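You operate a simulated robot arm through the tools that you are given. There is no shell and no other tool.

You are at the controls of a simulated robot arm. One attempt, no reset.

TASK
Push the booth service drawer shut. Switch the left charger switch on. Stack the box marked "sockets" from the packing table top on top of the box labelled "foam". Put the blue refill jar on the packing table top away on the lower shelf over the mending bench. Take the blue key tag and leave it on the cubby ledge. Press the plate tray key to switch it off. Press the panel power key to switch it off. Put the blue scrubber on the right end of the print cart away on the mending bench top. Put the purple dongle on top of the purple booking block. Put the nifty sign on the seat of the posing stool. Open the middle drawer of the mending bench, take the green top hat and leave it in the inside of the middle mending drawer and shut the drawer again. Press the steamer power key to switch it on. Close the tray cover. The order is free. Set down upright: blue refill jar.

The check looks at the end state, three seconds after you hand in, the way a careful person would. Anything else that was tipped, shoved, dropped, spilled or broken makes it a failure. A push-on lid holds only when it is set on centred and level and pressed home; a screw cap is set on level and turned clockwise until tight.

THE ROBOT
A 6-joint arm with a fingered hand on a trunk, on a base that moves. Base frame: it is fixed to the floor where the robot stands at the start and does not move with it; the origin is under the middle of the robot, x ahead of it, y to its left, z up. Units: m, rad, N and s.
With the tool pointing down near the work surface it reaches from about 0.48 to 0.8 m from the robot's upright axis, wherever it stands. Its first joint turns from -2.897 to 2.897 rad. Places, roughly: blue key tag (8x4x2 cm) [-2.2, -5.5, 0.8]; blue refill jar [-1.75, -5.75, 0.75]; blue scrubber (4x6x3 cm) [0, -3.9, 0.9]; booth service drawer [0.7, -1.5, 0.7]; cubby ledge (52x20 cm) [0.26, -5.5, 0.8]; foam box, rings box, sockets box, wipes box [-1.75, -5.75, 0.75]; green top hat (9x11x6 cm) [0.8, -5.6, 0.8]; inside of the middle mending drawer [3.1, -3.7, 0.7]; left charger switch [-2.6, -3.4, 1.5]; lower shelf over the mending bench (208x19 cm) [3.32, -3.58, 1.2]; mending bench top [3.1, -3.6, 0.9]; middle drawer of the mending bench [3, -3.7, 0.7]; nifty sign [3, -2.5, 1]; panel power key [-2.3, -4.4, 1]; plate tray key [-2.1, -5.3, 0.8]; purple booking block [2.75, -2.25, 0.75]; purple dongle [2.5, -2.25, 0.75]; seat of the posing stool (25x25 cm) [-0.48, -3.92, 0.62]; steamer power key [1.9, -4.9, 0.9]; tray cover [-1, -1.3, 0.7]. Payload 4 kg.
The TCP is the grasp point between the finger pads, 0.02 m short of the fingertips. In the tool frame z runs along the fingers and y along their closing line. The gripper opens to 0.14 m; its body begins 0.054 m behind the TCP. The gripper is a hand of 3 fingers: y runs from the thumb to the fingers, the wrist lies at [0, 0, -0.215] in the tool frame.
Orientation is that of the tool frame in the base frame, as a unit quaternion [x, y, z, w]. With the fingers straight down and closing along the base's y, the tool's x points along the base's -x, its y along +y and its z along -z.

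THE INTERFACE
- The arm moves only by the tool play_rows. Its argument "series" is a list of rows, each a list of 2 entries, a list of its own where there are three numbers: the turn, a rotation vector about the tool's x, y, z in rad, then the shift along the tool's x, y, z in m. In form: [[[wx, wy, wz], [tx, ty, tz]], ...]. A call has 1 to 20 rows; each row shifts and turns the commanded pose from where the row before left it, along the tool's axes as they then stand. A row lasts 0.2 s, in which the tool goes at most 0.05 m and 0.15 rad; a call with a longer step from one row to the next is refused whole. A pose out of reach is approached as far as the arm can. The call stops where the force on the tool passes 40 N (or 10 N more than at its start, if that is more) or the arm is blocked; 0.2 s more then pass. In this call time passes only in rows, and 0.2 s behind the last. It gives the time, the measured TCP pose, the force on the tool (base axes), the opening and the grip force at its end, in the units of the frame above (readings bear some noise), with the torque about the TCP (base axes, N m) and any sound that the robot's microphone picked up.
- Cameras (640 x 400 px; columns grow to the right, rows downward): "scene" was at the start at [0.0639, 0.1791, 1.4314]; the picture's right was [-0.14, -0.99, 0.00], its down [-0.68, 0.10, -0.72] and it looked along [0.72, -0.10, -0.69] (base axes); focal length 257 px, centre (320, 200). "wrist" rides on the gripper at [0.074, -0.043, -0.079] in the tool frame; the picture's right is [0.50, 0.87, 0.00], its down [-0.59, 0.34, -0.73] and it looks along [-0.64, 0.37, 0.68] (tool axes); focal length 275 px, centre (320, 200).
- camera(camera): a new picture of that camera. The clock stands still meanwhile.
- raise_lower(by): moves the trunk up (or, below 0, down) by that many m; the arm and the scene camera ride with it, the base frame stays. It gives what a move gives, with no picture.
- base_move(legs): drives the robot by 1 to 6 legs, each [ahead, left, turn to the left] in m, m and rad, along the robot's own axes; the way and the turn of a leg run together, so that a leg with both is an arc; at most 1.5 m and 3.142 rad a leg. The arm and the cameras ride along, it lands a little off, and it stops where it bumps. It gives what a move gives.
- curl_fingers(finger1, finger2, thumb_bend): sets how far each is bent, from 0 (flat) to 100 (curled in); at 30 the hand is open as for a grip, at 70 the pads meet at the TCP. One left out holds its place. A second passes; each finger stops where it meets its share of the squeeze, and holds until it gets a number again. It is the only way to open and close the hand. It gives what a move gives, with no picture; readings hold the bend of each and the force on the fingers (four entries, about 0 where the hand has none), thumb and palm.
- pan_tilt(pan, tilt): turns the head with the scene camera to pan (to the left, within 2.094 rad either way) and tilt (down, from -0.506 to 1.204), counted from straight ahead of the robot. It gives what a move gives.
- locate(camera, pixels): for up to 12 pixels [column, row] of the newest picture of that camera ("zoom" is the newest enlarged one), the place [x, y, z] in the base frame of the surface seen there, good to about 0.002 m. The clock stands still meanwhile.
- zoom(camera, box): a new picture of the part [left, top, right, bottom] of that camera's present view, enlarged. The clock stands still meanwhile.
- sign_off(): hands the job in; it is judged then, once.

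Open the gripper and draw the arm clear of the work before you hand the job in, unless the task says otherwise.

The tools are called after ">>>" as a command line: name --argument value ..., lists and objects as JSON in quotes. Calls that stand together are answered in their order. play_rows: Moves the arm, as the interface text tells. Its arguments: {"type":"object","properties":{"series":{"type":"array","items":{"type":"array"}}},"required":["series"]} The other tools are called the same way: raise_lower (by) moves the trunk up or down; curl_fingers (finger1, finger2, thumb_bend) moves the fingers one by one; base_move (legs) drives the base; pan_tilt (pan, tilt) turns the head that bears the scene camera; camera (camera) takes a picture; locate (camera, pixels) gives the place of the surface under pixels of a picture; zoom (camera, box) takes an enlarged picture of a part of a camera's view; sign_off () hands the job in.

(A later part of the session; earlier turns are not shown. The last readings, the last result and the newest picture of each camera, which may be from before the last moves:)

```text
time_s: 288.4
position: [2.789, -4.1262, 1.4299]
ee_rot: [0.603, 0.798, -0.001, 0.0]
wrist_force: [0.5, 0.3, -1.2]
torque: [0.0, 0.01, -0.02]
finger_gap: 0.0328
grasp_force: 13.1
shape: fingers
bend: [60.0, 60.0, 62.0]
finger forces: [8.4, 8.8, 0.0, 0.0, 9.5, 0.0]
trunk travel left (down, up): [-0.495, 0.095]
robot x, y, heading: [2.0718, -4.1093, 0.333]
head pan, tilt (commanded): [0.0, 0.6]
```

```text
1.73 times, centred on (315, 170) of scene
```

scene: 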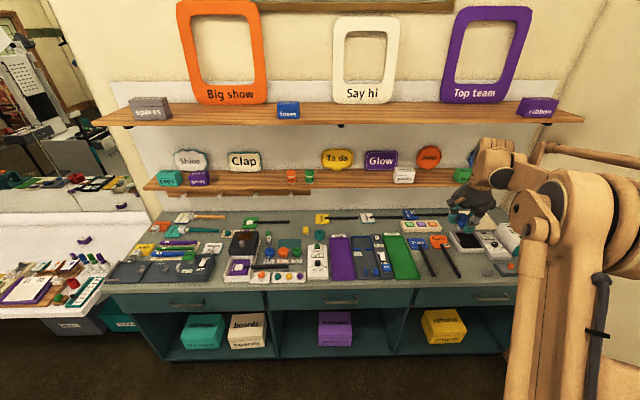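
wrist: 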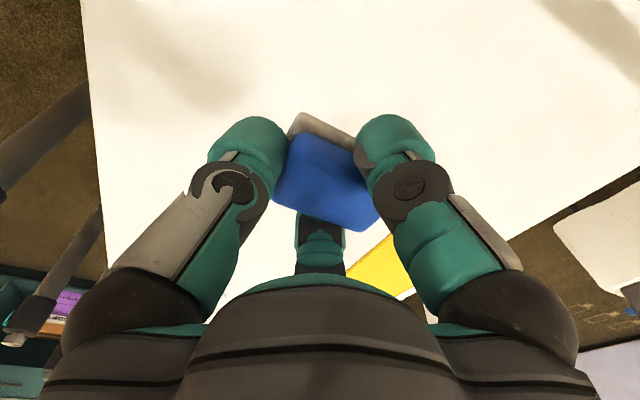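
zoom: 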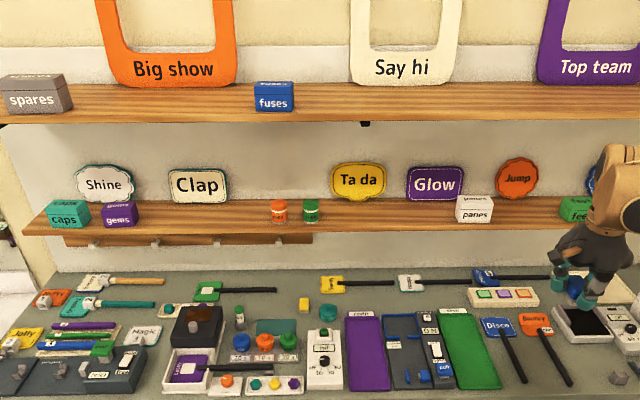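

I examine the right-front free area between the "Bouncy" handle and the grey block.

>>> zoom --camera "scene" --box '[420, 230, 520, 300]'

>>> locate --camera "zoom" --pixels '[[120, 250], [190, 250], [260, 230], [150, 290], [250, 290], [230, 180], [80, 280], [40, 250], [290, 160], [330, 260], [420, 280], [200, 320]]'

```text
5.71 times, centred on (470, 265) of scene
```

zoom: 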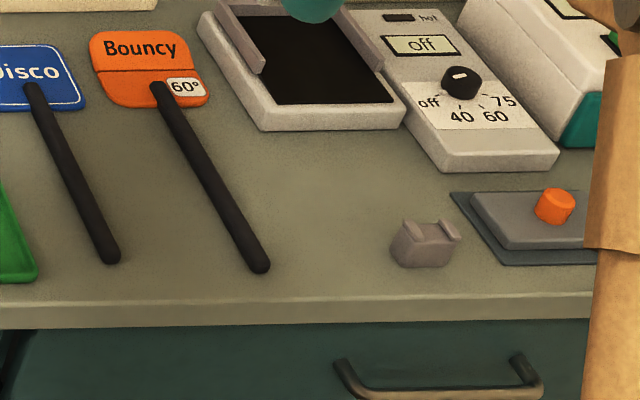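

```text
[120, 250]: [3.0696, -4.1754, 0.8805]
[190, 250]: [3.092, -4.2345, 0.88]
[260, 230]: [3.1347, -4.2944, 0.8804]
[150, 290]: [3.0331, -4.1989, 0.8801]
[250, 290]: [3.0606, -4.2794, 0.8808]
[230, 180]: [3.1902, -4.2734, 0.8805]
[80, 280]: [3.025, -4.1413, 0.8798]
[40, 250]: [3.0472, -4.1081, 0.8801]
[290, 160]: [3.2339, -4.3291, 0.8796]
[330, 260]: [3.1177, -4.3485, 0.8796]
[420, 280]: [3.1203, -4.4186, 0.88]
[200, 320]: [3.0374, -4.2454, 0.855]
```

Bench top z=0.88. I check another candidate free band behind the boards near the bench middle.

>>> zoom --camera "scene" --box '[300, 200, 420, 270]'

>>> locate --camera "zoom" --pixels '[[250, 150], [350, 150], [420, 150], [300, 120], [300, 180], [430, 120], [180, 150], [330, 165], [200, 190], [400, 180], [150, 90], [60, 190]]'

```text
5.33 times, centred on (360, 235) of scene
```

zoom: 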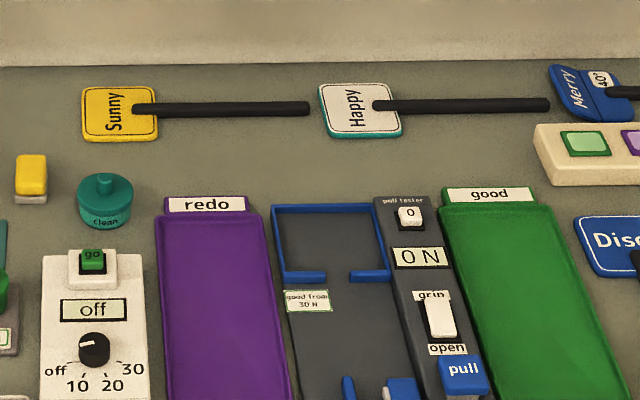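

```text
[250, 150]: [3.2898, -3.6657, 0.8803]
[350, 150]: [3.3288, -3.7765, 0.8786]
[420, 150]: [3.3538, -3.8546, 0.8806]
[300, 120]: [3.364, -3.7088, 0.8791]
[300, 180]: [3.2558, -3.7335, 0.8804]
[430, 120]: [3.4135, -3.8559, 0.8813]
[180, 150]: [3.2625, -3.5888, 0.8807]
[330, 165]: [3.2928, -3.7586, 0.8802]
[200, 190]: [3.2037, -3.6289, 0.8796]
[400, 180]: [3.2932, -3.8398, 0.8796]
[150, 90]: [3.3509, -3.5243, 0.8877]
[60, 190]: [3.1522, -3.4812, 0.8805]
```

The band under the shelf is too cramped for the wrist; the right-front spot near (3.17,-4.33) is better. I check what's on my right (steamer counter) before shifting there.

>>> pan_tilt --pan -1.2 --tilt 0.8

>>> camera --camera "scene"

```text
time_s: 289.8
position: [2.7891, -4.1262, 1.43]
ee_rot: [0.603, 0.798, -0.001, 0.0]
wrist_force: [0.2, -0.3, -0.1]
torque: [0.0, -0.01, 0.02]
finger_gap: 0.0328
grasp_force: 12.9
shape: fingers
bend: [60.0, 60.0, 62.0]
finger forces: [8.4, 8.9, 0.0, 0.0, 9.5, 0.0]
trunk travel left (down, up): [-0.495, 0.095]
robot x, y, heading: [2.0722, -4.1105, 0.336]
head pan, tilt (commanded): [-1.201, 0.799]
```

```text
taken
```

scene: 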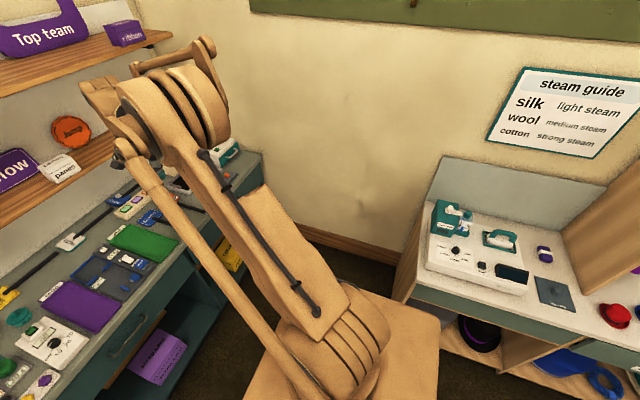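

I locate the steamer counter's end and the wall.

>>> locate --camera "scene" --pixels '[[412, 290], [430, 240], [350, 260], [380, 270], [505, 315], [470, 230], [500, 245], [440, 220], [250, 150], [620, 330]]'

>>> zoom --camera "scene" --box '[410, 190, 610, 330]'

```text
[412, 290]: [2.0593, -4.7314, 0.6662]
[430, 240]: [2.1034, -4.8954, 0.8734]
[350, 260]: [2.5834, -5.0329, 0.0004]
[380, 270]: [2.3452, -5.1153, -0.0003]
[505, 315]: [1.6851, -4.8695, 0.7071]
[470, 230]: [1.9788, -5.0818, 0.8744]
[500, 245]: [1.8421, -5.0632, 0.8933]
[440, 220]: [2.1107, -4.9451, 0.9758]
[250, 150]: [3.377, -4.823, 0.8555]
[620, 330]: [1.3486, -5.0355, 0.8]
```

```text
2.86 times, centred on (510, 260) of scene
```

zoom: 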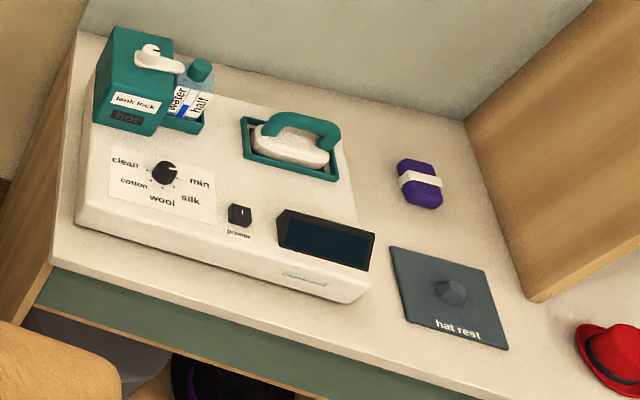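

The steamer's black "power" key is right there for later. Now I move to the right-front of the bench for the scrubber drop.

>>> base_move --legs '[[0.0, -0.36, 0], [0.28, 0, 0]]'

>>> pan_tilt --pan 0.0 --tilt 0.8

>>> camera --camera "scene"

```text
time_s: 293.7
position: [3.1687, -4.3771, 1.4302]
ee_rot: [0.601, 0.799, -0.001, -0.001]
wrist_force: [0.0, 0.6, -0.4]
torque: [-0.01, 0.05, -0.02]
finger_gap: 0.0325
grasp_force: 13.6
shape: fingers
bend: [60.0, 60.0, 62.0]
finger forces: [8.4, 8.8, 0.1, 0.1, 9.5, 0.1]
trunk travel left (down, up): [-0.495, 0.095]
robot x, y, heading: [2.448, -4.3647, 0.339]
head pan, tilt (commanded): [-1.201, 0.799]
```

```text
time_s: 295.1
position: [3.1676, -4.377, 1.4307]
ee_rot: [0.6, 0.8, -0.001, -0.001]
wrist_force: [0.5, 0.5, 0.2]
torque: [-0.01, -0.02, 0.01]
finger_gap: 0.0329
grasp_force: 13.5
shape: fingers
bend: [60.0, 60.0, 62.0]
finger forces: [8.5, 8.9, 0.0, 0.0, 9.5, 0.1]
trunk travel left (down, up): [-0.495, 0.095]
robot x, y, heading: [2.4524, -4.3676, 0.34]
head pan, tilt (commanded): [0.0, 0.799]
```

```text
taken
```

scene: 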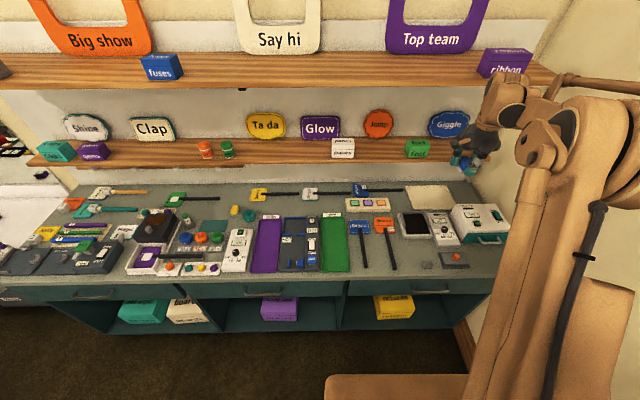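

The hand is nearly over the spot. I lower the trunk 0.4 m and look.

>>> raise_lower --by -0.38

>>> camera --camera "scene"

>>> camera --camera "wrist"

```text
time_s: 298.8
position: [3.1675, -4.3775, 1.0511]
ee_rot: [0.601, 0.799, 0.0, 0.0]
wrist_force: [-0.5, 0.0, -0.3]
torque: [0.0, 0.06, -0.01]
finger_gap: 0.0327
grasp_force: 13.3
shape: fingers
bend: [60.0, 60.0, 62.0]
finger forces: [8.4, 8.8, 0.0, 0.1, 9.6, 0.0]
trunk travel left (down, up): [-0.115, 0.475]
robot x, y, heading: [2.4507, -4.3663, 0.34]
head pan, tilt (commanded): [0.0, 0.799]
```

```text
taken
```

scene: 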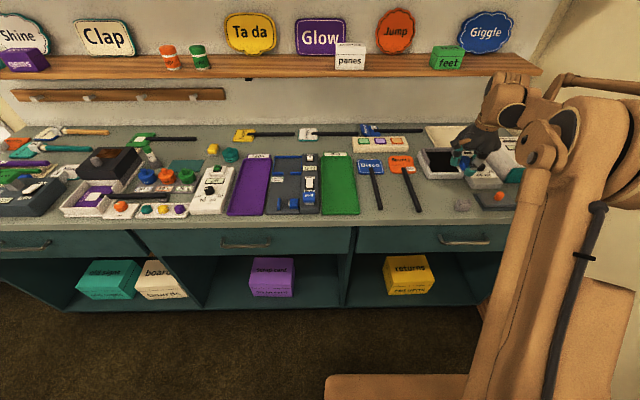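

```text
taken
```

wrist: 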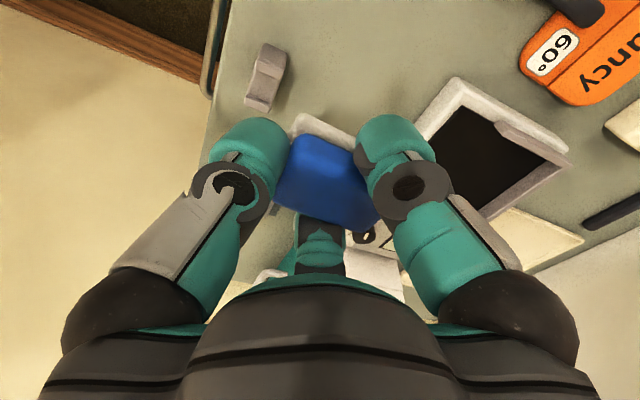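

I zoom to re-measure the free patch relative to the hand.

>>> zoom --camera "scene" --box '[390, 140, 520, 230]'

>>> locate --camera "zoom" --pixels '[[350, 325], [325, 318], [160, 320], [145, 220], [230, 280], [250, 230], [240, 165], [300, 170], [300, 260], [200, 340], [120, 330], [395, 300]]'

```text
4.44 times, centred on (455, 185) of scene
```

zoom: 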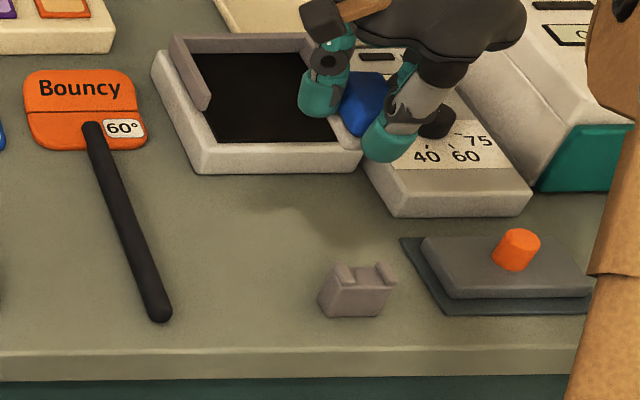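

```text
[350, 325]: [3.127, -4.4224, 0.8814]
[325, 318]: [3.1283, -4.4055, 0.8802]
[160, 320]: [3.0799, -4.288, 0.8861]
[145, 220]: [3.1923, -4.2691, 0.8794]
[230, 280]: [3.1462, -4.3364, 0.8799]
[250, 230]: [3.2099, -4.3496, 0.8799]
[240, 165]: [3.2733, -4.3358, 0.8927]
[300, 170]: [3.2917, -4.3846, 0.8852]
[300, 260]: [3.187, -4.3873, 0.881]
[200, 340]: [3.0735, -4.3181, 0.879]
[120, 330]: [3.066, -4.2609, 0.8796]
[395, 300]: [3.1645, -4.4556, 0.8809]
```

Free patch centre ≈(3.174,-4.345). I shift 3 cm and descend.

>>> play_rows --series '[[[0, 0, 0], [0.029, 0.0058, 0]], [[0, 0, 0], [0, 0, 0.045]], [[0, 0, 0], [0, 0, 0.045]], [[0, 0, 0], [0, 0, 0.03]]]'

>>> zoom --camera "scene" --box '[390, 140, 520, 230]'

>>> camera --camera "wrist"

```text
time_s: 299.8
position: [3.1671, -4.3486, 0.9301]
ee_rot: [0.601, 0.799, -0.001, 0.0]
wrist_force: [-1.0, 0.7, -0.2]
torque: [-0.01, 0.03, 0.01]
finger_gap: 0.0325
grasp_force: 12.6
shape: fingers
bend: [60.0, 60.0, 62.0]
finger forces: [8.4, 8.7, 0.1, 0.0, 9.4, 0.0]
trunk travel left (down, up): [-0.115, 0.475]
robot x, y, heading: [2.4514, -4.3649, 0.339]
head pan, tilt (commanded): [0.0, 0.799]
```

```text
4.44 times, centred on (455, 185) of scene
```

zoom: 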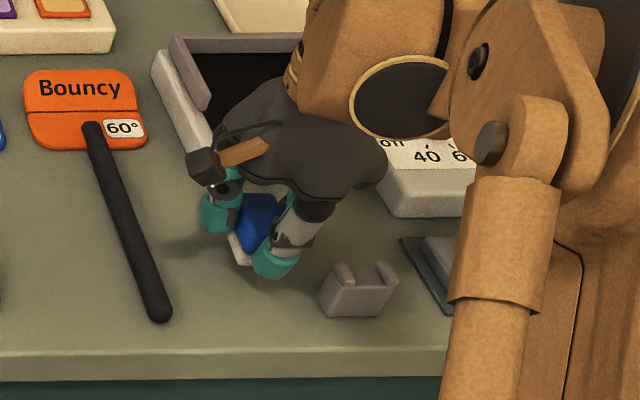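

```text
taken
```

wrist: 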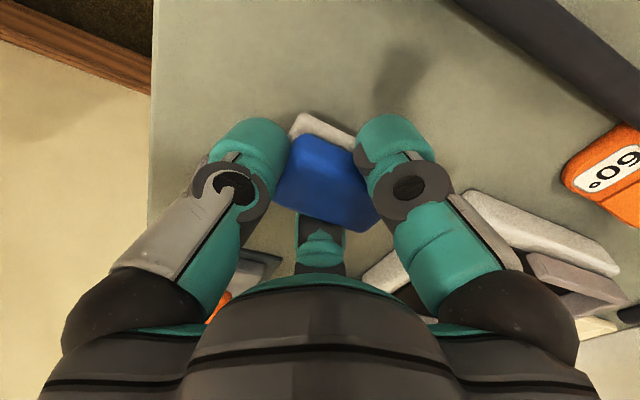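

Clear. I lower the last 18 mm gently.

>>> play_rows --series '[[[0, 0, 0], [0, 0, 0.012]], [[0, 0, 0], [0, 0, 0.004]], [[0, 0, 0], [0, 0, 0.002]]]'

>>> curl_fingers --finger1 54 --finger2 54 --thumb_bend 54

>>> camera --camera "wrist"

```text
time_s: 300.6
position: [3.1655, -4.3479, 0.9109]
ee_rot: [0.601, 0.799, 0.0, -0.001]
wrist_force: [0.7, 1.0, -0.5]
torque: [0.0, 0.0, 0.01]
finger_gap: 0.0327
grasp_force: 13.0
shape: fingers
bend: [60.0, 60.0, 62.0]
finger forces: [8.4, 8.7, 0.0, 0.0, 9.4, 0.0]
trunk travel left (down, up): [-0.115, 0.475]
robot x, y, heading: [2.4504, -4.3645, 0.341]
head pan, tilt (commanded): [0.0, 0.799]
```

```text
time_s: 301.6
position: [3.1667, -4.3484, 0.9132]
ee_rot: [0.601, 0.799, -0.001, 0.0]
wrist_force: [-0.2, 0.3, 0.0]
torque: [0.01, 0.0, 0.01]
finger_gap: 0.0508
grasp_force: 0.1
shape: fingers
bend: [54.0, 54.0, 54.0]
finger forces: [0.1, 0.1, 0.0, 0.0, 0.0, 0.1]
trunk travel left (down, up): [-0.115, 0.475]
robot x, y, heading: [2.4528, -4.3673, 0.341]
head pan, tilt (commanded): [0.0, 0.799]
```

```text
taken
```

wrist: 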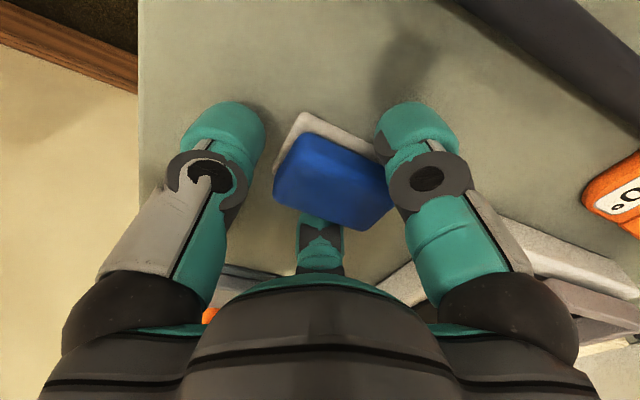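

The scrubber is released on the bench. I lift straight up and check.

>>> play_rows --series '[[[0, 0, 0], [0, 0, -0.03]], [[0, 0, 0], [0, 0, -0.05]], [[0, 0, 0], [0, 0, -0.05]], [[0, 0, 0], [0, -0.04, -0.03]], [[0, 0, 0], [0, -0.05, 0]]]'

>>> zoom --camera "scene" --box '[390, 140, 520, 230]'

```text
time_s: 302.8
position: [3.0764, -4.3711, 1.0736]
ee_rot: [0.601, 0.799, 0.0, 0.0]
wrist_force: [-0.7, 0.3, 0.3]
torque: [-0.01, -0.02, -0.01]
finger_gap: 0.0506
grasp_force: 0.0
shape: fingers
bend: [54.0, 54.0, 54.0]
finger forces: [0.0, 0.0, 0.1, 0.0, 0.0, 0.1]
trunk travel left (down, up): [-0.115, 0.475]
robot x, y, heading: [2.4489, -4.365, 0.338]
head pan, tilt (commanded): [0.0, 0.799]
```

```text
4.44 times, centred on (455, 185) of scene
```

zoom: 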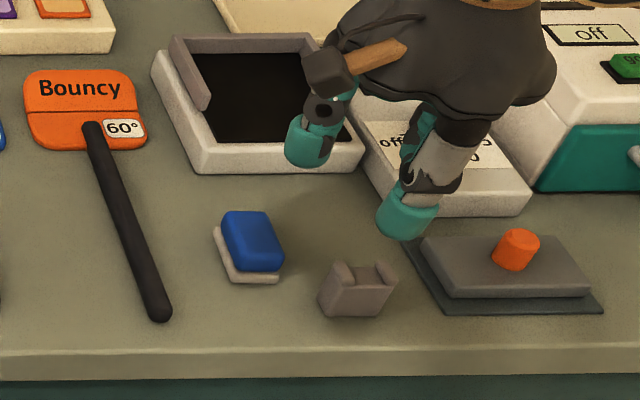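

The scrubber sits well on the bench. Next the steamer: raise a bit, drive back and turn to face it.

>>> raise_lower --by 0.3

>>> base_move --legs '[[-0.712, 0.234, 0], [0, 0, -1.558]]'

>>> camera --camera "scene"

```text
time_s: 305.8
position: [3.0785, -4.3708, 1.373]
ee_rot: [0.601, 0.799, -0.001, 0.0]
wrist_force: [-0.6, 0.5, -0.1]
torque: [-0.01, 0.02, 0.05]
finger_gap: 0.051
grasp_force: 0.0
shape: fingers
bend: [54.0, 54.0, 54.0]
finger forces: [0.0, 0.0, 0.1, 0.0, 0.1, 0.1]
trunk travel left (down, up): [-0.415, 0.175]
robot x, y, heading: [2.4501, -4.3684, 0.336]
head pan, tilt (commanded): [0.0, 0.799]
```

```text
time_s: 313.6
position: [1.7002, -5.0094, 1.3735]
ee_rot: [0.989, 0.147, 0.001, 0.0]
wrist_force: [1.3, -0.1, -0.1]
torque: [0.01, 0.03, -0.01]
finger_gap: 0.0508
grasp_force: 0.0
shape: fingers
bend: [54.0, 54.0, 54.0]
finger forces: [0.0, 0.0, 0.0, 0.1, 0.0, 0.0]
trunk travel left (down, up): [-0.415, 0.175]
robot x, y, heading: [1.6973, -4.3787, -1.215]
head pan, tilt (commanded): [0.0, 0.799]
```

```text
taken
```

scene: 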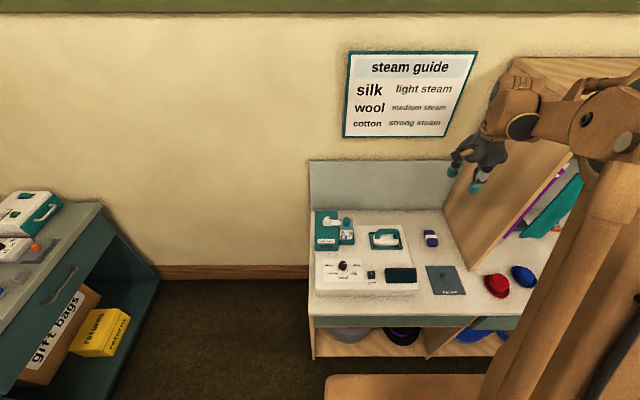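

The hand hovers close to the unit's wooden side panel. I locate the panel and the steamer key.

>>> locate --camera "scene" --pixels '[[480, 270], [515, 65], [450, 200], [560, 165], [530, 190], [371, 275], [400, 275], [330, 225], [385, 237], [431, 238], [350, 310]]'

>>> zoom --camera "scene" --box '[305, 200, 475, 310]'

```text
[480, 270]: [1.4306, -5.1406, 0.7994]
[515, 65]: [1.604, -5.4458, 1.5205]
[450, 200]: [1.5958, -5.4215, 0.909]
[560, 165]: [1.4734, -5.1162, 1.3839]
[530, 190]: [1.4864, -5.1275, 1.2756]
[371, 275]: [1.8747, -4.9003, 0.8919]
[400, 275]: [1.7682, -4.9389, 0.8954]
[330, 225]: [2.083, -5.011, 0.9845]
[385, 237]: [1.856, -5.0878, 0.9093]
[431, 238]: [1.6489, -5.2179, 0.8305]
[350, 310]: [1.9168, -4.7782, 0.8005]
```

```text
3.64 times, centred on (390, 255) of scene
```

zoom: 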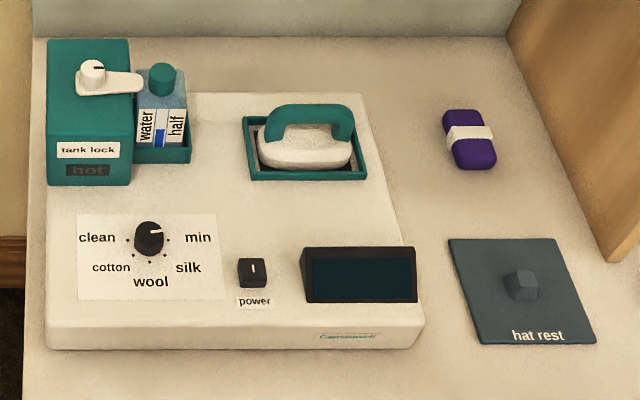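

The black "power" key is at (252,270) in the zoom. I get its exact location and height.

>>> locate --camera "zoom" --pixels '[[252, 268], [242, 262], [263, 262], [243, 282], [264, 284], [225, 270], [285, 270], [252, 240], [252, 320], [150, 238], [310, 260]]'

>>> zoom --camera "scene" --box '[355, 260, 395, 290]'

```text
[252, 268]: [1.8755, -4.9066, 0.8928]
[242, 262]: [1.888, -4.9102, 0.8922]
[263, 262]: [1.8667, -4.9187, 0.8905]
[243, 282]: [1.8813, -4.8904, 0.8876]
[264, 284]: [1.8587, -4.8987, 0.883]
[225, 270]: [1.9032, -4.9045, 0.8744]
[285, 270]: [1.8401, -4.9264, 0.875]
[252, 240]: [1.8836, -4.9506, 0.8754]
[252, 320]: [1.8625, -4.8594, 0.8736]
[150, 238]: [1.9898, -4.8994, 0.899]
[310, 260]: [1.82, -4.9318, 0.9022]
```

```text
13.33 times, centred on (375, 275) of scene
```

zoom: 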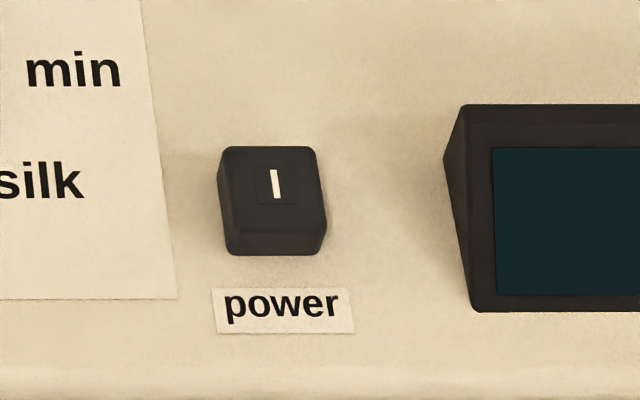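

Key top centre (1.877,-4.908,0.892). I prepare finger2 as presser again, back up a bit and yaw so it points forward.

>>> base_move --legs '[[-0.12, 0, 0]]'

>>> curl_fingers --finger1 30 --finger2 25 --thumb_bend 30

>>> curl_fingers --finger1 100 --thumb_bend 100

>>> play_rows --series '[[[0, 0, -0.1378], [0, 0, 0]], [[0, 0, -0.1378], [0, 0, 0]], [[0, 0, -0.1378], [0, 0, 0]], [[0, 0, -0.1378], [0, 0, 0]], [[0, 0, -0.1378], [0, 0, 0]], [[0, 0, -0.1378], [0, 0, 0]], [[0, 0, -0.1378], [0, 0, 0]], [[0, 0, -0.1378], [0, 0, 0]]]'

>>> raise_lower --by -0.3

```text
time_s: 314.9
position: [1.6572, -4.8956, 1.3734]
ee_rot: [0.989, 0.146, 0.001, 0.001]
wrist_force: [-1.0, -0.4, 0.6]
torque: [-0.04, -0.01, -0.01]
finger_gap: 0.0512
grasp_force: 0.0
shape: fingers
bend: [54.0, 54.0, 54.0]
finger forces: [0.0, 0.0, 0.0, 0.0, 0.0, 0.1]
trunk travel left (down, up): [-0.415, 0.175]
robot x, y, heading: [1.6507, -4.2689, -1.221]
head pan, tilt (commanded): [0.0, 0.799]
```

```text
time_s: 315.9
position: [1.658, -4.8962, 1.3727]
ee_rot: [0.989, 0.146, 0.001, 0.0]
wrist_force: [0.0, -0.1, -0.8]
torque: [-0.04, -0.02, 0.0]
finger_gap: 0.1242
grasp_force: 0.0
shape: fingers
bend: [30.0, 25.0, 30.0]
finger forces: [0.0, 0.0, 0.0, 0.0, 0.1, 0.0]
trunk travel left (down, up): [-0.415, 0.175]
robot x, y, heading: [1.6558, -4.2678, -1.219]
head pan, tilt (commanded): [0.0, 0.799]
```

```text
time_s: 316.9
position: [1.6577, -4.8972, 1.3718]
ee_rot: [0.989, 0.146, 0.001, 0.001]
wrist_force: [0.2, 0.1, 0.0]
torque: [0.0, -0.01, 0.02]
finger_gap: 0.0
grasp_force: 0.0
shape: fingers
bend: [85.0, 25.0, 82.0]
finger forces: [0.1, 0.0, 0.0, 0.0, 0.1, 0.0]
trunk travel left (down, up): [-0.415, 0.175]
robot x, y, heading: [1.6555, -4.2687, -1.219]
head pan, tilt (commanded): [0.0, 0.799]
```

```text
time_s: 318.7
position: [1.6567, -4.8964, 1.372]
ee_rot: [0.765, 0.644, 0.001, 0.0]
wrist_force: [-0.2, -0.1, 0.3]
torque: [0.0, 0.0, -0.01]
finger_gap: 0.0077
grasp_force: 0.1
shape: fingers
bend: [98.0, 25.0, 100.0]
finger forces: [0.0, 0.0, 0.0, 0.0, 0.0, 0.1]
trunk travel left (down, up): [-0.415, 0.175]
robot x, y, heading: [1.6573, -4.2722, -1.218]
head pan, tilt (commanded): [0.0, 0.799]
```

```text
time_s: 321.7
position: [1.6562, -4.8961, 1.0742]
ee_rot: [0.766, 0.642, 0.0, 0.0]
wrist_force: [-1.0, -0.4, 0.2]
torque: [0.02, 0.01, -0.01]
finger_gap: 0.0075
grasp_force: 0.1
shape: fingers
bend: [98.0, 25.0, 100.0]
finger forces: [0.0, 0.0, 0.0, 0.0, 0.0, 0.0]
trunk travel left (down, up): [-0.115, 0.475]
robot x, y, heading: [1.654, -4.2676, -1.219]
head pan, tilt (commanded): [0.0, 0.799]
```

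Finger2 now points forward. I move over the key and descend to ~4.5 cm above, then verify.

>>> play_rows --series '[[[0, 0, 0], [0.0205, 0.0351, 0]], [[0, 0, 0], [0.0205, 0.0351, 0]], [[0, 0, 0], [0.0205, 0.0351, 0]], [[0, 0, 0], [0.0205, 0.0351, 0]], [[0, 0, 0], [0.0205, 0.0351, 0]], [[0, 0, 0], [0, 0, 0.041]], [[0, 0, 0], [0, 0, 0.041]], [[0, 0, 0], [0, 0, 0.041]]]'

>>> camera --camera "scene"

>>> zoom --camera "scene" --box '[300, 120, 460, 240]'

```text
time_s: 323.5
position: [1.8485, -4.8273, 0.9497]
ee_rot: [0.766, 0.642, 0.001, -0.001]
wrist_force: [0.1, 0.3, 0.1]
torque: [0.01, 0.04, 0.01]
finger_gap: 0.0076
grasp_force: 0.1
shape: fingers
bend: [97.0, 25.0, 100.0]
finger forces: [0.0, 0.0, 0.0, 0.1, 0.0, 0.0]
trunk travel left (down, up): [-0.115, 0.475]
robot x, y, heading: [1.6534, -4.2706, -1.215]
head pan, tilt (commanded): [0.0, 0.799]
```

```text
taken
```

scene: 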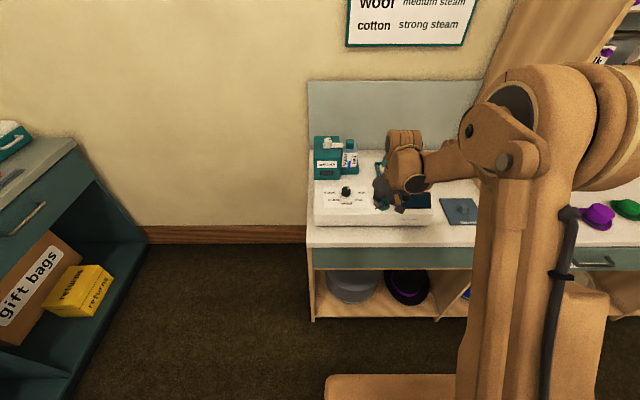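

```text
3.33 times, centred on (380, 180) of scene
```

zoom: 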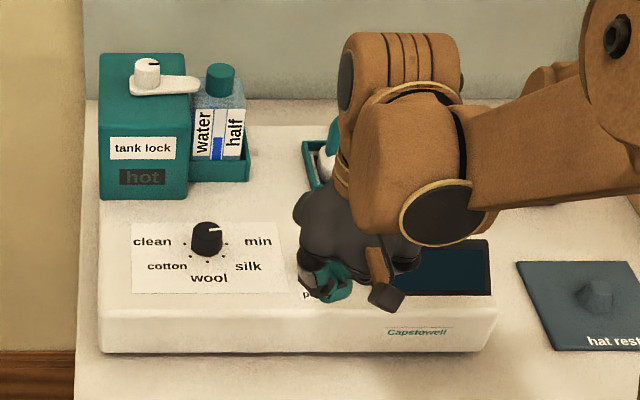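

The computed tip position coincides with the key centre. I descend and press in small steps.

>>> play_rows --series '[[[0, 0, 0], [0, 0, 0.038]], [[0, 0, 0], [0, 0, 0.006]]]'

>>> play_rows --series '[[[0, 0, 0], [0, 0, 0.004]], [[0, 0, 0], [0, 0, 0.003]]]'

```text
time_s: 324.1
position: [1.8487, -4.8269, 0.905]
ee_rot: [0.766, 0.643, 0.001, 0.0]
wrist_force: [-1.1, 0.1, 2.3]
torque: [-0.1, -0.02, -0.04]
finger_gap: 0.0075
grasp_force: 0.3
shape: fingers
bend: [97.0, 24.0, 100.0]
finger forces: [0.0, 1.1, 0.1, 0.0, 0.0, 0.1]
trunk travel left (down, up): [-0.115, 0.475]
robot x, y, heading: [1.6527, -4.2683, -1.219]
head pan, tilt (commanded): [0.0, 0.799]
```

```text
time_s: 324.7
position: [1.8481, -4.8273, 0.8994]
ee_rot: [0.766, 0.643, -0.001, 0.0]
wrist_force: [-1.4, 1.6, 7.4]
torque: [-0.63, -0.23, -0.05]
finger_gap: 0.0077
grasp_force: 4.3
shape: fingers
bend: [97.0, 23.0, 100.0]
finger forces: [0.0, 7.7, 0.0, 0.0, 0.0, 0.0]
trunk travel left (down, up): [-0.115, 0.475]
robot x, y, heading: [1.6514, -4.2679, -1.219]
head pan, tilt (commanded): [0.0, 0.799]
heard: click
```

A click was heard. I lift and check the display.

>>> play_rows --series '[[[0, 0, 0], [0, 0, -0.02]], [[0, 0, 0], [0, 0, -0.05]], [[0, 0, 0], [0, 0, -0.05]], [[0, 0, 0], [0.04, 0, -0.02]], [[0, 0, 0], [0.04, 0, 0]]]'

>>> zoom --camera "scene" --box '[300, 120, 460, 240]'

```text
time_s: 325.9
position: [1.8595, -4.7475, 1.0419]
ee_rot: [0.766, 0.643, 0.0, -0.001]
wrist_force: [-1.3, -0.3, 0.4]
torque: [0.01, 0.02, -0.01]
finger_gap: 0.0074
grasp_force: 0.0
shape: fingers
bend: [97.0, 25.0, 100.0]
finger forces: [0.0, 0.0, 0.1, 0.0, 0.0, 0.1]
trunk travel left (down, up): [-0.115, 0.475]
robot x, y, heading: [1.6565, -4.2642, -1.218]
head pan, tilt (commanded): [0.0, 0.799]
```

```text
3.33 times, centred on (380, 180) of scene
```

zoom: 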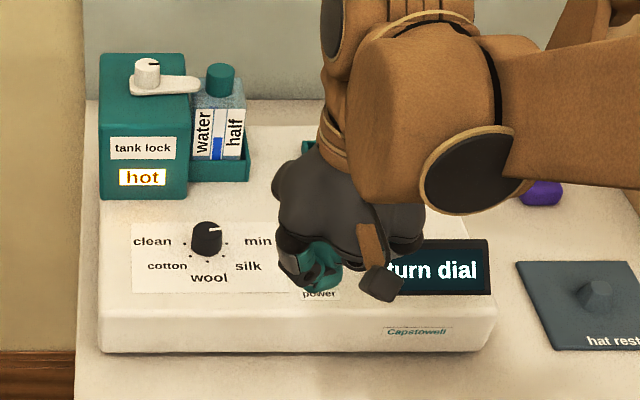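

The steamer is on (display lit). Next I open the middle drawer: turn to face the mending bench and drive up to look at its handle.

>>> raise_lower --by 0.2

>>> base_move --legs '[[0, 0, 1.57], [0.45, 0.05, 0]]'

>>> pan_tilt --pan 0.0 --tilt 0.8

>>> camera --camera "scene"

```text
time_s: 328.0
position: [1.8602, -4.7482, 1.24]
ee_rot: [0.766, 0.643, 0.0, 0.0]
wrist_force: [-0.1, 0.0, -0.3]
torque: [0.0, -0.03, -0.01]
finger_gap: 0.0074
grasp_force: 0.0
shape: fingers
bend: [97.0, 25.0, 100.0]
finger forces: [0.0, 0.0, 0.1, 0.1, 0.0, 0.0]
trunk travel left (down, up): [-0.315, 0.275]
robot x, y, heading: [1.657, -4.2695, -1.22]
head pan, tilt (commanded): [0.0, 0.799]
```

```text
time_s: 334.6
position: [2.5563, -3.8698, 1.2404]
ee_rot: [0.093, 0.996, 0.0, 0.0]
wrist_force: [0.0, 0.8, 0.2]
torque: [-0.03, 0.0, 0.0]
finger_gap: 0.0074
grasp_force: 0.0
shape: fingers
bend: [97.0, 25.0, 100.0]
finger forces: [0.0, 0.0, 0.0, 0.0, 0.0, 0.1]
trunk travel left (down, up): [-0.315, 0.275]
robot x, y, heading: [2.0744, -4.07, 0.335]
head pan, tilt (commanded): [0.0, 0.799]
```

```text
time_s: 335.2
position: [2.5537, -3.8704, 1.2403]
ee_rot: [0.093, 0.996, 0.0, 0.0]
wrist_force: [-0.2, -0.6, 0.6]
torque: [0.0, 0.01, 0.02]
finger_gap: 0.0076
grasp_force: 0.1
shape: fingers
bend: [97.0, 25.0, 100.0]
finger forces: [0.0, 0.0, 0.1, 0.0, 0.1, 0.0]
trunk travel left (down, up): [-0.315, 0.275]
robot x, y, heading: [2.0716, -4.0692, 0.339]
head pan, tilt (commanded): [0.0, 0.799]
```

```text
taken
```

scene: 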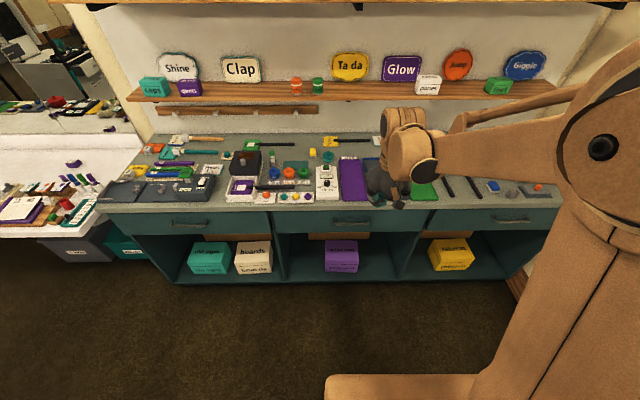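

>>> zoom --camera "scene" --box '[300, 190, 420, 270]'

>>> locate --camera "zoom" --pixels '[[175, 163], [175, 185], [260, 188], [350, 180], [345, 160], [260, 165], [200, 186], [330, 183], [60, 110], [500, 100], [300, 230], [180, 140]]'

```text
5.00 times, centred on (360, 230) of scene
```

zoom: 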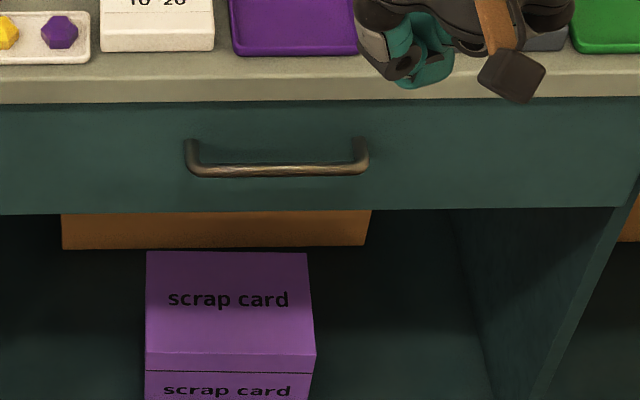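

```text
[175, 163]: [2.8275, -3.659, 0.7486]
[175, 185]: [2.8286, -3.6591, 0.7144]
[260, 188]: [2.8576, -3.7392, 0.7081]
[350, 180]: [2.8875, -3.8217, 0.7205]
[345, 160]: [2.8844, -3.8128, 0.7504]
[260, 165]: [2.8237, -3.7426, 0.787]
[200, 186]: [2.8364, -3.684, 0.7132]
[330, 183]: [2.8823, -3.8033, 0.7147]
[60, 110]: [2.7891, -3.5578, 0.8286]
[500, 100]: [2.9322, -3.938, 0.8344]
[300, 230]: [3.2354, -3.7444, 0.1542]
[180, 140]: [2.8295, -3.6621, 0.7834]
```

The drawer's bow handle stands about 3 cm out at z≈0.785. I measure the bar and the drawer face precisely to hook it with one finger from above.

>>> zoom --camera "scene" --box '[330, 212, 380, 237]'

>>> locate --camera "zoom" --pixels '[[150, 155], [250, 145], [350, 145], [250, 155], [250, 165], [250, 120], [250, 100], [90, 110], [440, 110], [250, 190], [100, 80], [430, 75]]'

```text
12.80 times, centred on (355, 224) of scene
```

zoom: 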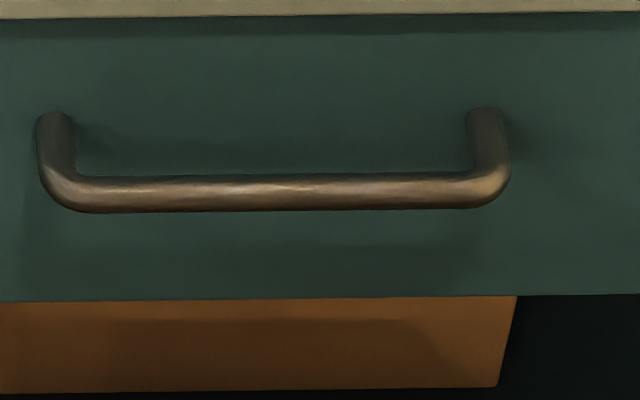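

```text
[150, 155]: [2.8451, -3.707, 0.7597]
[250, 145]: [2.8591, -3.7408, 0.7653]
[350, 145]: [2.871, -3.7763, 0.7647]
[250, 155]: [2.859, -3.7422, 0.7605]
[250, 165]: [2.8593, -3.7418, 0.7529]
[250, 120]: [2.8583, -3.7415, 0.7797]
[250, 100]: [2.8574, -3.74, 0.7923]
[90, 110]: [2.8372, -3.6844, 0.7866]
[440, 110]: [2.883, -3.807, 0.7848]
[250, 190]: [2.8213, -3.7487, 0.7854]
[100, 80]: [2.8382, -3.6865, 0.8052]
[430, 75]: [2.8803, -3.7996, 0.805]
```

The bar's centre is at about m=1.363 (3.4 cm in front of the face), z≈0.782. A pinch with the hand pointing forward is the most robust; I first back up slightly and test whether the arm reaches that low when horizontal.

>>> curl_fingers --finger1 40 --finger2 40 --thumb_bend 40

>>> raise_lower --by -0.31

>>> play_rows --series '[[[0, 0, 0.1476], [0, 0, 0]], [[0, 0, 0.1476], [0, 0, 0]], [[0, 0, 0.1476], [0, 0, 0]], [[0, 0, 0.1476], [0, 0, 0]], [[0, 0, 0.1476], [0, 0, 0]], [[0, 0, 0.1476], [0, 0, 0]], [[0, 0, 0.1476], [0, 0, 0]]]'

>>> play_rows --series '[[[-0.1428, 0, 0], [0, 0.0307, 0]], [[-0.1428, 0, 0], [0, 0.0307, 0]], [[-0.1428, 0, 0], [0, 0.0307, 0]], [[-0.1428, 0, 0], [0, 0.0307, 0]], [[-0.1428, 0, 0], [0, 0.0307, 0]], [[-0.1428, 0, 0], [0, 0.0307, 0]], [[-0.1428, 0, 0], [0, 0.0307, 0]], [[-0.1428, 0, 0], [0, 0.0307, 0]], [[-0.1428, 0, 0], [0, 0.0307, 0]], [[-0.1428, 0, 0], [0, 0.0307, 0]], [[-0.1428, 0, 0], [0, 0.0307, 0]]]'

```text
time_s: 336.2
position: [2.5551, -3.8704, 1.2402]
ee_rot: [0.093, 0.996, 0.001, 0.0]
wrist_force: [0.6, 0.0, 0.2]
torque: [-0.01, -0.01, 0.01]
finger_gap: 0.0948
grasp_force: 0.0
shape: fingers
bend: [40.0, 40.0, 40.0]
finger forces: [0.0, 0.0, 0.0, 0.0, 0.1, 0.0]
trunk travel left (down, up): [-0.315, 0.275]
robot x, y, heading: [2.0744, -4.0734, 0.341]
head pan, tilt (commanded): [0.0, 0.799]
```

```text
time_s: 339.3
position: [2.5534, -3.8713, 0.9293]
ee_rot: [0.093, 0.996, 0.0, 0.0]
wrist_force: [0.0, 0.3, -0.2]
torque: [-0.02, -0.01, 0.0]
finger_gap: 0.0949
grasp_force: 0.0
shape: fingers
bend: [40.0, 40.0, 40.0]
finger forces: [0.0, 0.0, 0.1, 0.1, 0.0, 0.1]
trunk travel left (down, up): [-0.005, 0.585]
robot x, y, heading: [2.0742, -4.0687, 0.346]
head pan, tilt (commanded): [0.0, 0.799]
```

```text
time_s: 340.9
position: [2.554, -3.8703, 0.9314]
ee_rot: [0.573, 0.82, 0.0, 0.0]
wrist_force: [-0.4, -0.9, 0.1]
torque: [-0.02, -0.01, 0.01]
finger_gap: 0.0947
grasp_force: 0.0
shape: fingers
bend: [40.0, 40.0, 40.0]
finger forces: [0.0, 0.0, 0.0, 0.0, 0.0, 0.0]
trunk travel left (down, up): [-0.005, 0.585]
robot x, y, heading: [2.0724, -4.0682, 0.342]
head pan, tilt (commanded): [0.0, 0.799]
```

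```text
time_s: 343.3
position: [2.7714, -3.7923, 1.1224]
ee_rot: [0.413, 0.588, 0.57, 0.399]
wrist_force: [-0.2, -0.3, 0.0]
torque: [0.02, 0.04, 0.02]
finger_gap: 0.0949
grasp_force: 0.0
shape: fingers
bend: [40.0, 40.0, 40.0]
finger forces: [0.0, 0.0, 0.0, 0.0, 0.1, 0.0]
out of reach, approached as far as the arm can: row 11
trunk travel left (down, up): [-0.005, 0.585]
robot x, y, heading: [2.0744, -4.0695, 0.339]
head pan, tilt (commanded): [0.0, 0.799]
```

The hand points horizontally (+m) with y up. I lower it along -y in steps to see how far the arm reaches.

>>> play_rows --series '[[[0, 0, 0], [0, -0.045, 0]], [[0, 0, 0], [0, -0.045, 0]], [[0, 0, 0], [0, -0.045, 0]], [[0, 0, 0], [0, -0.045, 0]], [[0, 0, 0], [0, -0.045, 0]], [[0, 0, 0], [0, -0.045, 0]], [[0, 0, 0], [0, -0.045, 0]]]'

>>> camera --camera "scene"

```text
time_s: 344.9
position: [2.779, -3.7899, 0.8106]
ee_rot: [0.406, 0.58, 0.579, 0.404]
wrist_force: [-0.1, -0.7, 0.4]
torque: [-0.02, 0.0, -0.03]
finger_gap: 0.0949
grasp_force: 0.1
shape: fingers
bend: [40.0, 40.0, 40.0]
finger forces: [0.0, 0.1, 0.0, 0.1, 0.0, 0.0]
out of reach, approached as far as the arm can: row 7
trunk travel left (down, up): [-0.005, 0.585]
robot x, y, heading: [2.0753, -4.073, 0.341]
head pan, tilt (commanded): [0.0, 0.799]
```

```text
taken
```

scene: 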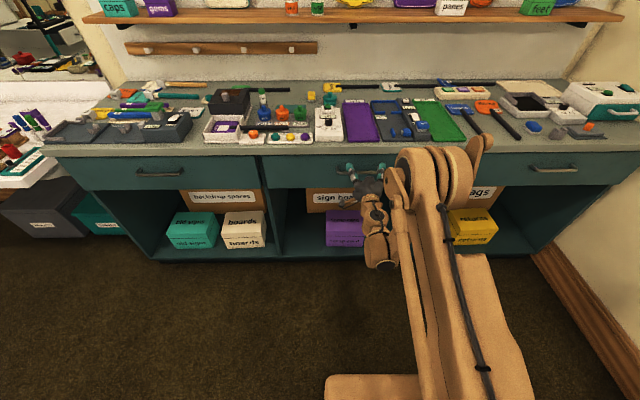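

The arm bottoms out at z≈0.81 when horizontal; I tilt the tool down ~8° to reach 0.78, shift 2 cm left, and advance so the bar lies between thumb and fingers.

>>> play_rows --series '[[[0.14, 0, 0], [0, -0.03, 0]], [[0, 0, 0], [0.021, 0, 0]]]'

>>> zoom --camera "scene" --box '[310, 130, 430, 220]'

>>> camera --camera "wrist"

```text
time_s: 345.5
position: [2.7768, -3.7745, 0.7978]
ee_rot: [0.424, 0.593, 0.556, 0.398]
wrist_force: [-0.1, -0.1, -0.1]
torque: [-0.01, 0.01, 0.02]
finger_gap: 0.0945
grasp_force: 0.1
shape: fingers
bend: [40.0, 40.0, 40.0]
finger forces: [0.0, 0.0, 0.1, 0.1, 0.1, 0.0]
out of reach, approached as far as the arm can: row 1
trunk travel left (down, up): [-0.005, 0.585]
robot x, y, heading: [2.0765, -4.0699, 0.337]
head pan, tilt (commanded): [0.0, 0.799]
```

```text
4.44 times, centred on (370, 175) of scene
```

zoom: 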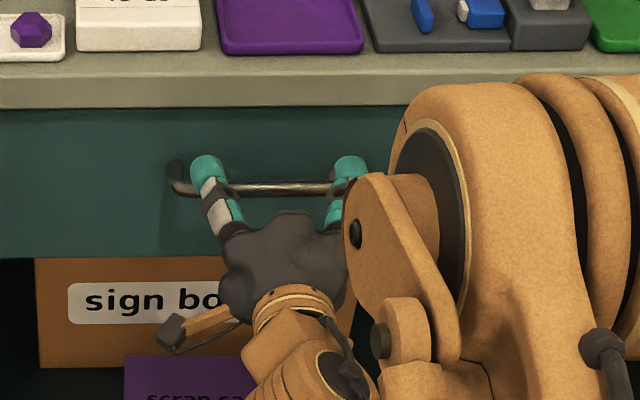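

```text
taken
```

wrist: 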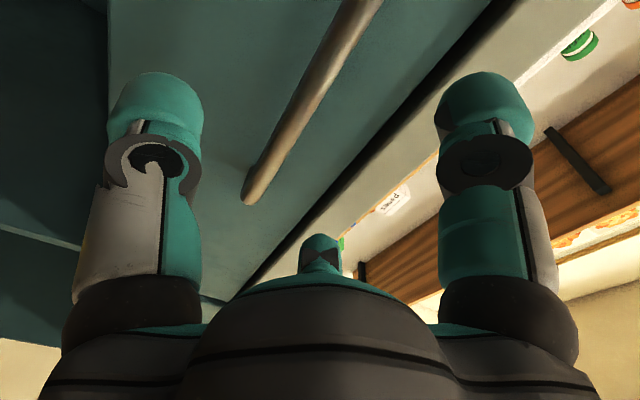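

The bar lies between thumb and fingers in view. I advance 4.5 cm and try lowering another 1.3 cm.

>>> play_rows --series '[[[0, 0, 0], [-0.004, 0, 0.03]], [[0, 0, 0], [0, -0.01, 0.012]], [[0.05, 0, 0], [0, -0.01, 0]]]'

>>> zoom --camera "scene" --box '[310, 130, 430, 220]'

>>> camera --camera "wrist"

```text
time_s: 346.3
position: [2.817, -3.7626, 0.7752]
ee_rot: [0.434, 0.607, 0.541, 0.387]
wrist_force: [-0.2, -0.3, -0.1]
torque: [0.0, -0.03, 0.01]
finger_gap: 0.0947
grasp_force: 0.1
shape: fingers
bend: [40.0, 40.0, 40.0]
finger forces: [0.1, 0.1, 0.1, 0.1, 0.1, 0.0]
trunk travel left (down, up): [-0.005, 0.585]
robot x, y, heading: [2.0702, -4.072, 0.337]
head pan, tilt (commanded): [0.0, 0.799]
```

```text
4.44 times, centred on (370, 175) of scene
```

zoom: 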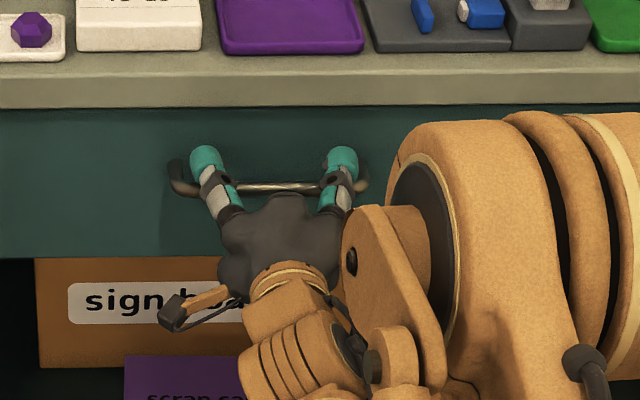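

```text
taken
```

wrist: 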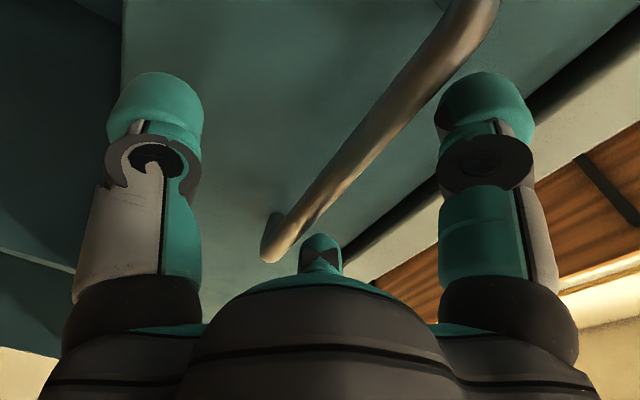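

Well placed (TCP z=0.775, ~1 cm short of the bar). I advance 8 mm and close on the bar.

>>> play_rows --series '[[[0, 0, 0], [0, 0.003, 0.008]]]'

>>> curl_fingers --finger1 66 --finger2 66 --thumb_bend 66

>>> zoom --camera "scene" --box '[310, 130, 430, 220]'

>>> camera --camera "wrist"

```text
time_s: 346.7
position: [2.8248, -3.7608, 0.7783]
ee_rot: [0.435, 0.607, 0.541, 0.387]
wrist_force: [-0.8, -0.8, -1.1]
torque: [0.0, -0.04, 0.0]
finger_gap: 0.095
grasp_force: 0.1
shape: fingers
bend: [40.0, 40.0, 40.0]
finger forces: [0.0, 0.1, 0.1, 0.0, 0.1, 0.1]
trunk travel left (down, up): [-0.005, 0.585]
robot x, y, heading: [2.0745, -4.0755, 0.341]
head pan, tilt (commanded): [0.0, 0.799]
```

```text
time_s: 347.7
position: [2.8217, -3.7617, 0.7811]
ee_rot: [0.434, 0.607, 0.542, 0.388]
wrist_force: [2.0, 1.7, 29.1]
torque: [0.02, -0.16, -0.01]
finger_gap: 0.0247
grasp_force: 14.5
shape: fingers
bend: [60.0, 60.0, 66.0]
finger forces: [14.6, 14.4, 0.0, 0.0, 0.0, 0.0]
trunk travel left (down, up): [-0.005, 0.585]
robot x, y, heading: [2.0731, -4.0718, 0.345]
head pan, tilt (commanded): [0.0, 0.799]
```

```text
4.44 times, centred on (370, 175) of scene
```

zoom: 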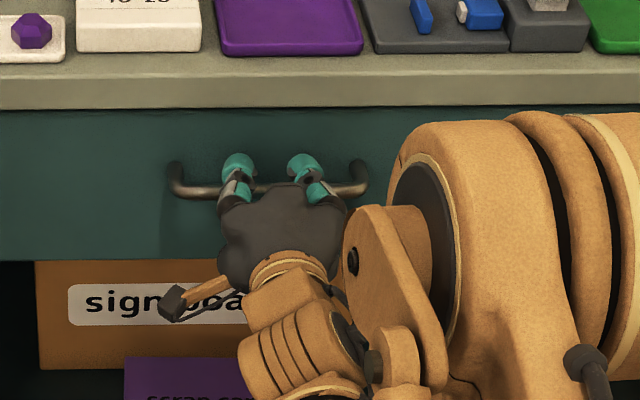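

```text
taken
```

wrist: 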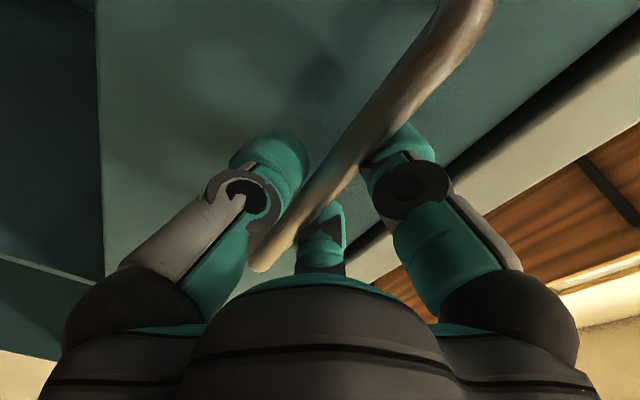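

Fingers press on the bar; the thumb has not reached it yet. I close the thumb further.

>>> curl_fingers --thumb_bend 85

>>> camera --camera "wrist"

```text
time_s: 348.7
position: [2.823, -3.7603, 0.7807]
ee_rot: [0.434, 0.606, 0.543, 0.388]
wrist_force: [4.2, 1.5, 26.8]
torque: [0.02, -0.16, -0.04]
finger_gap: 0.0223
grasp_force: 30.8
shape: fingers
bend: [60.0, 60.0, 68.0]
finger forces: [21.3, 22.7, 0.0, 0.0, 18.1, 0.0]
trunk travel left (down, up): [-0.005, 0.585]
robot x, y, heading: [2.0713, -4.0707, 0.34]
head pan, tilt (commanded): [0.0, 0.799]
```

```text
taken
```

wrist: 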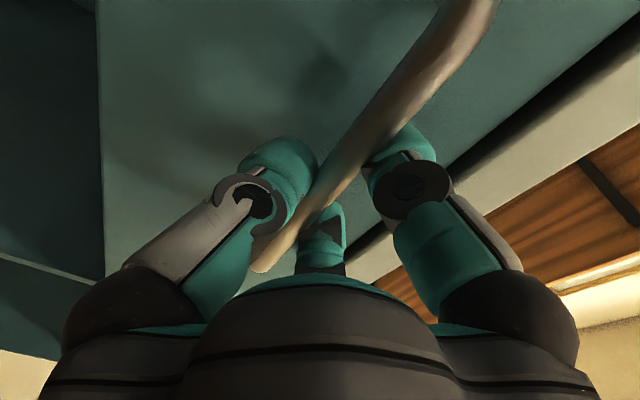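

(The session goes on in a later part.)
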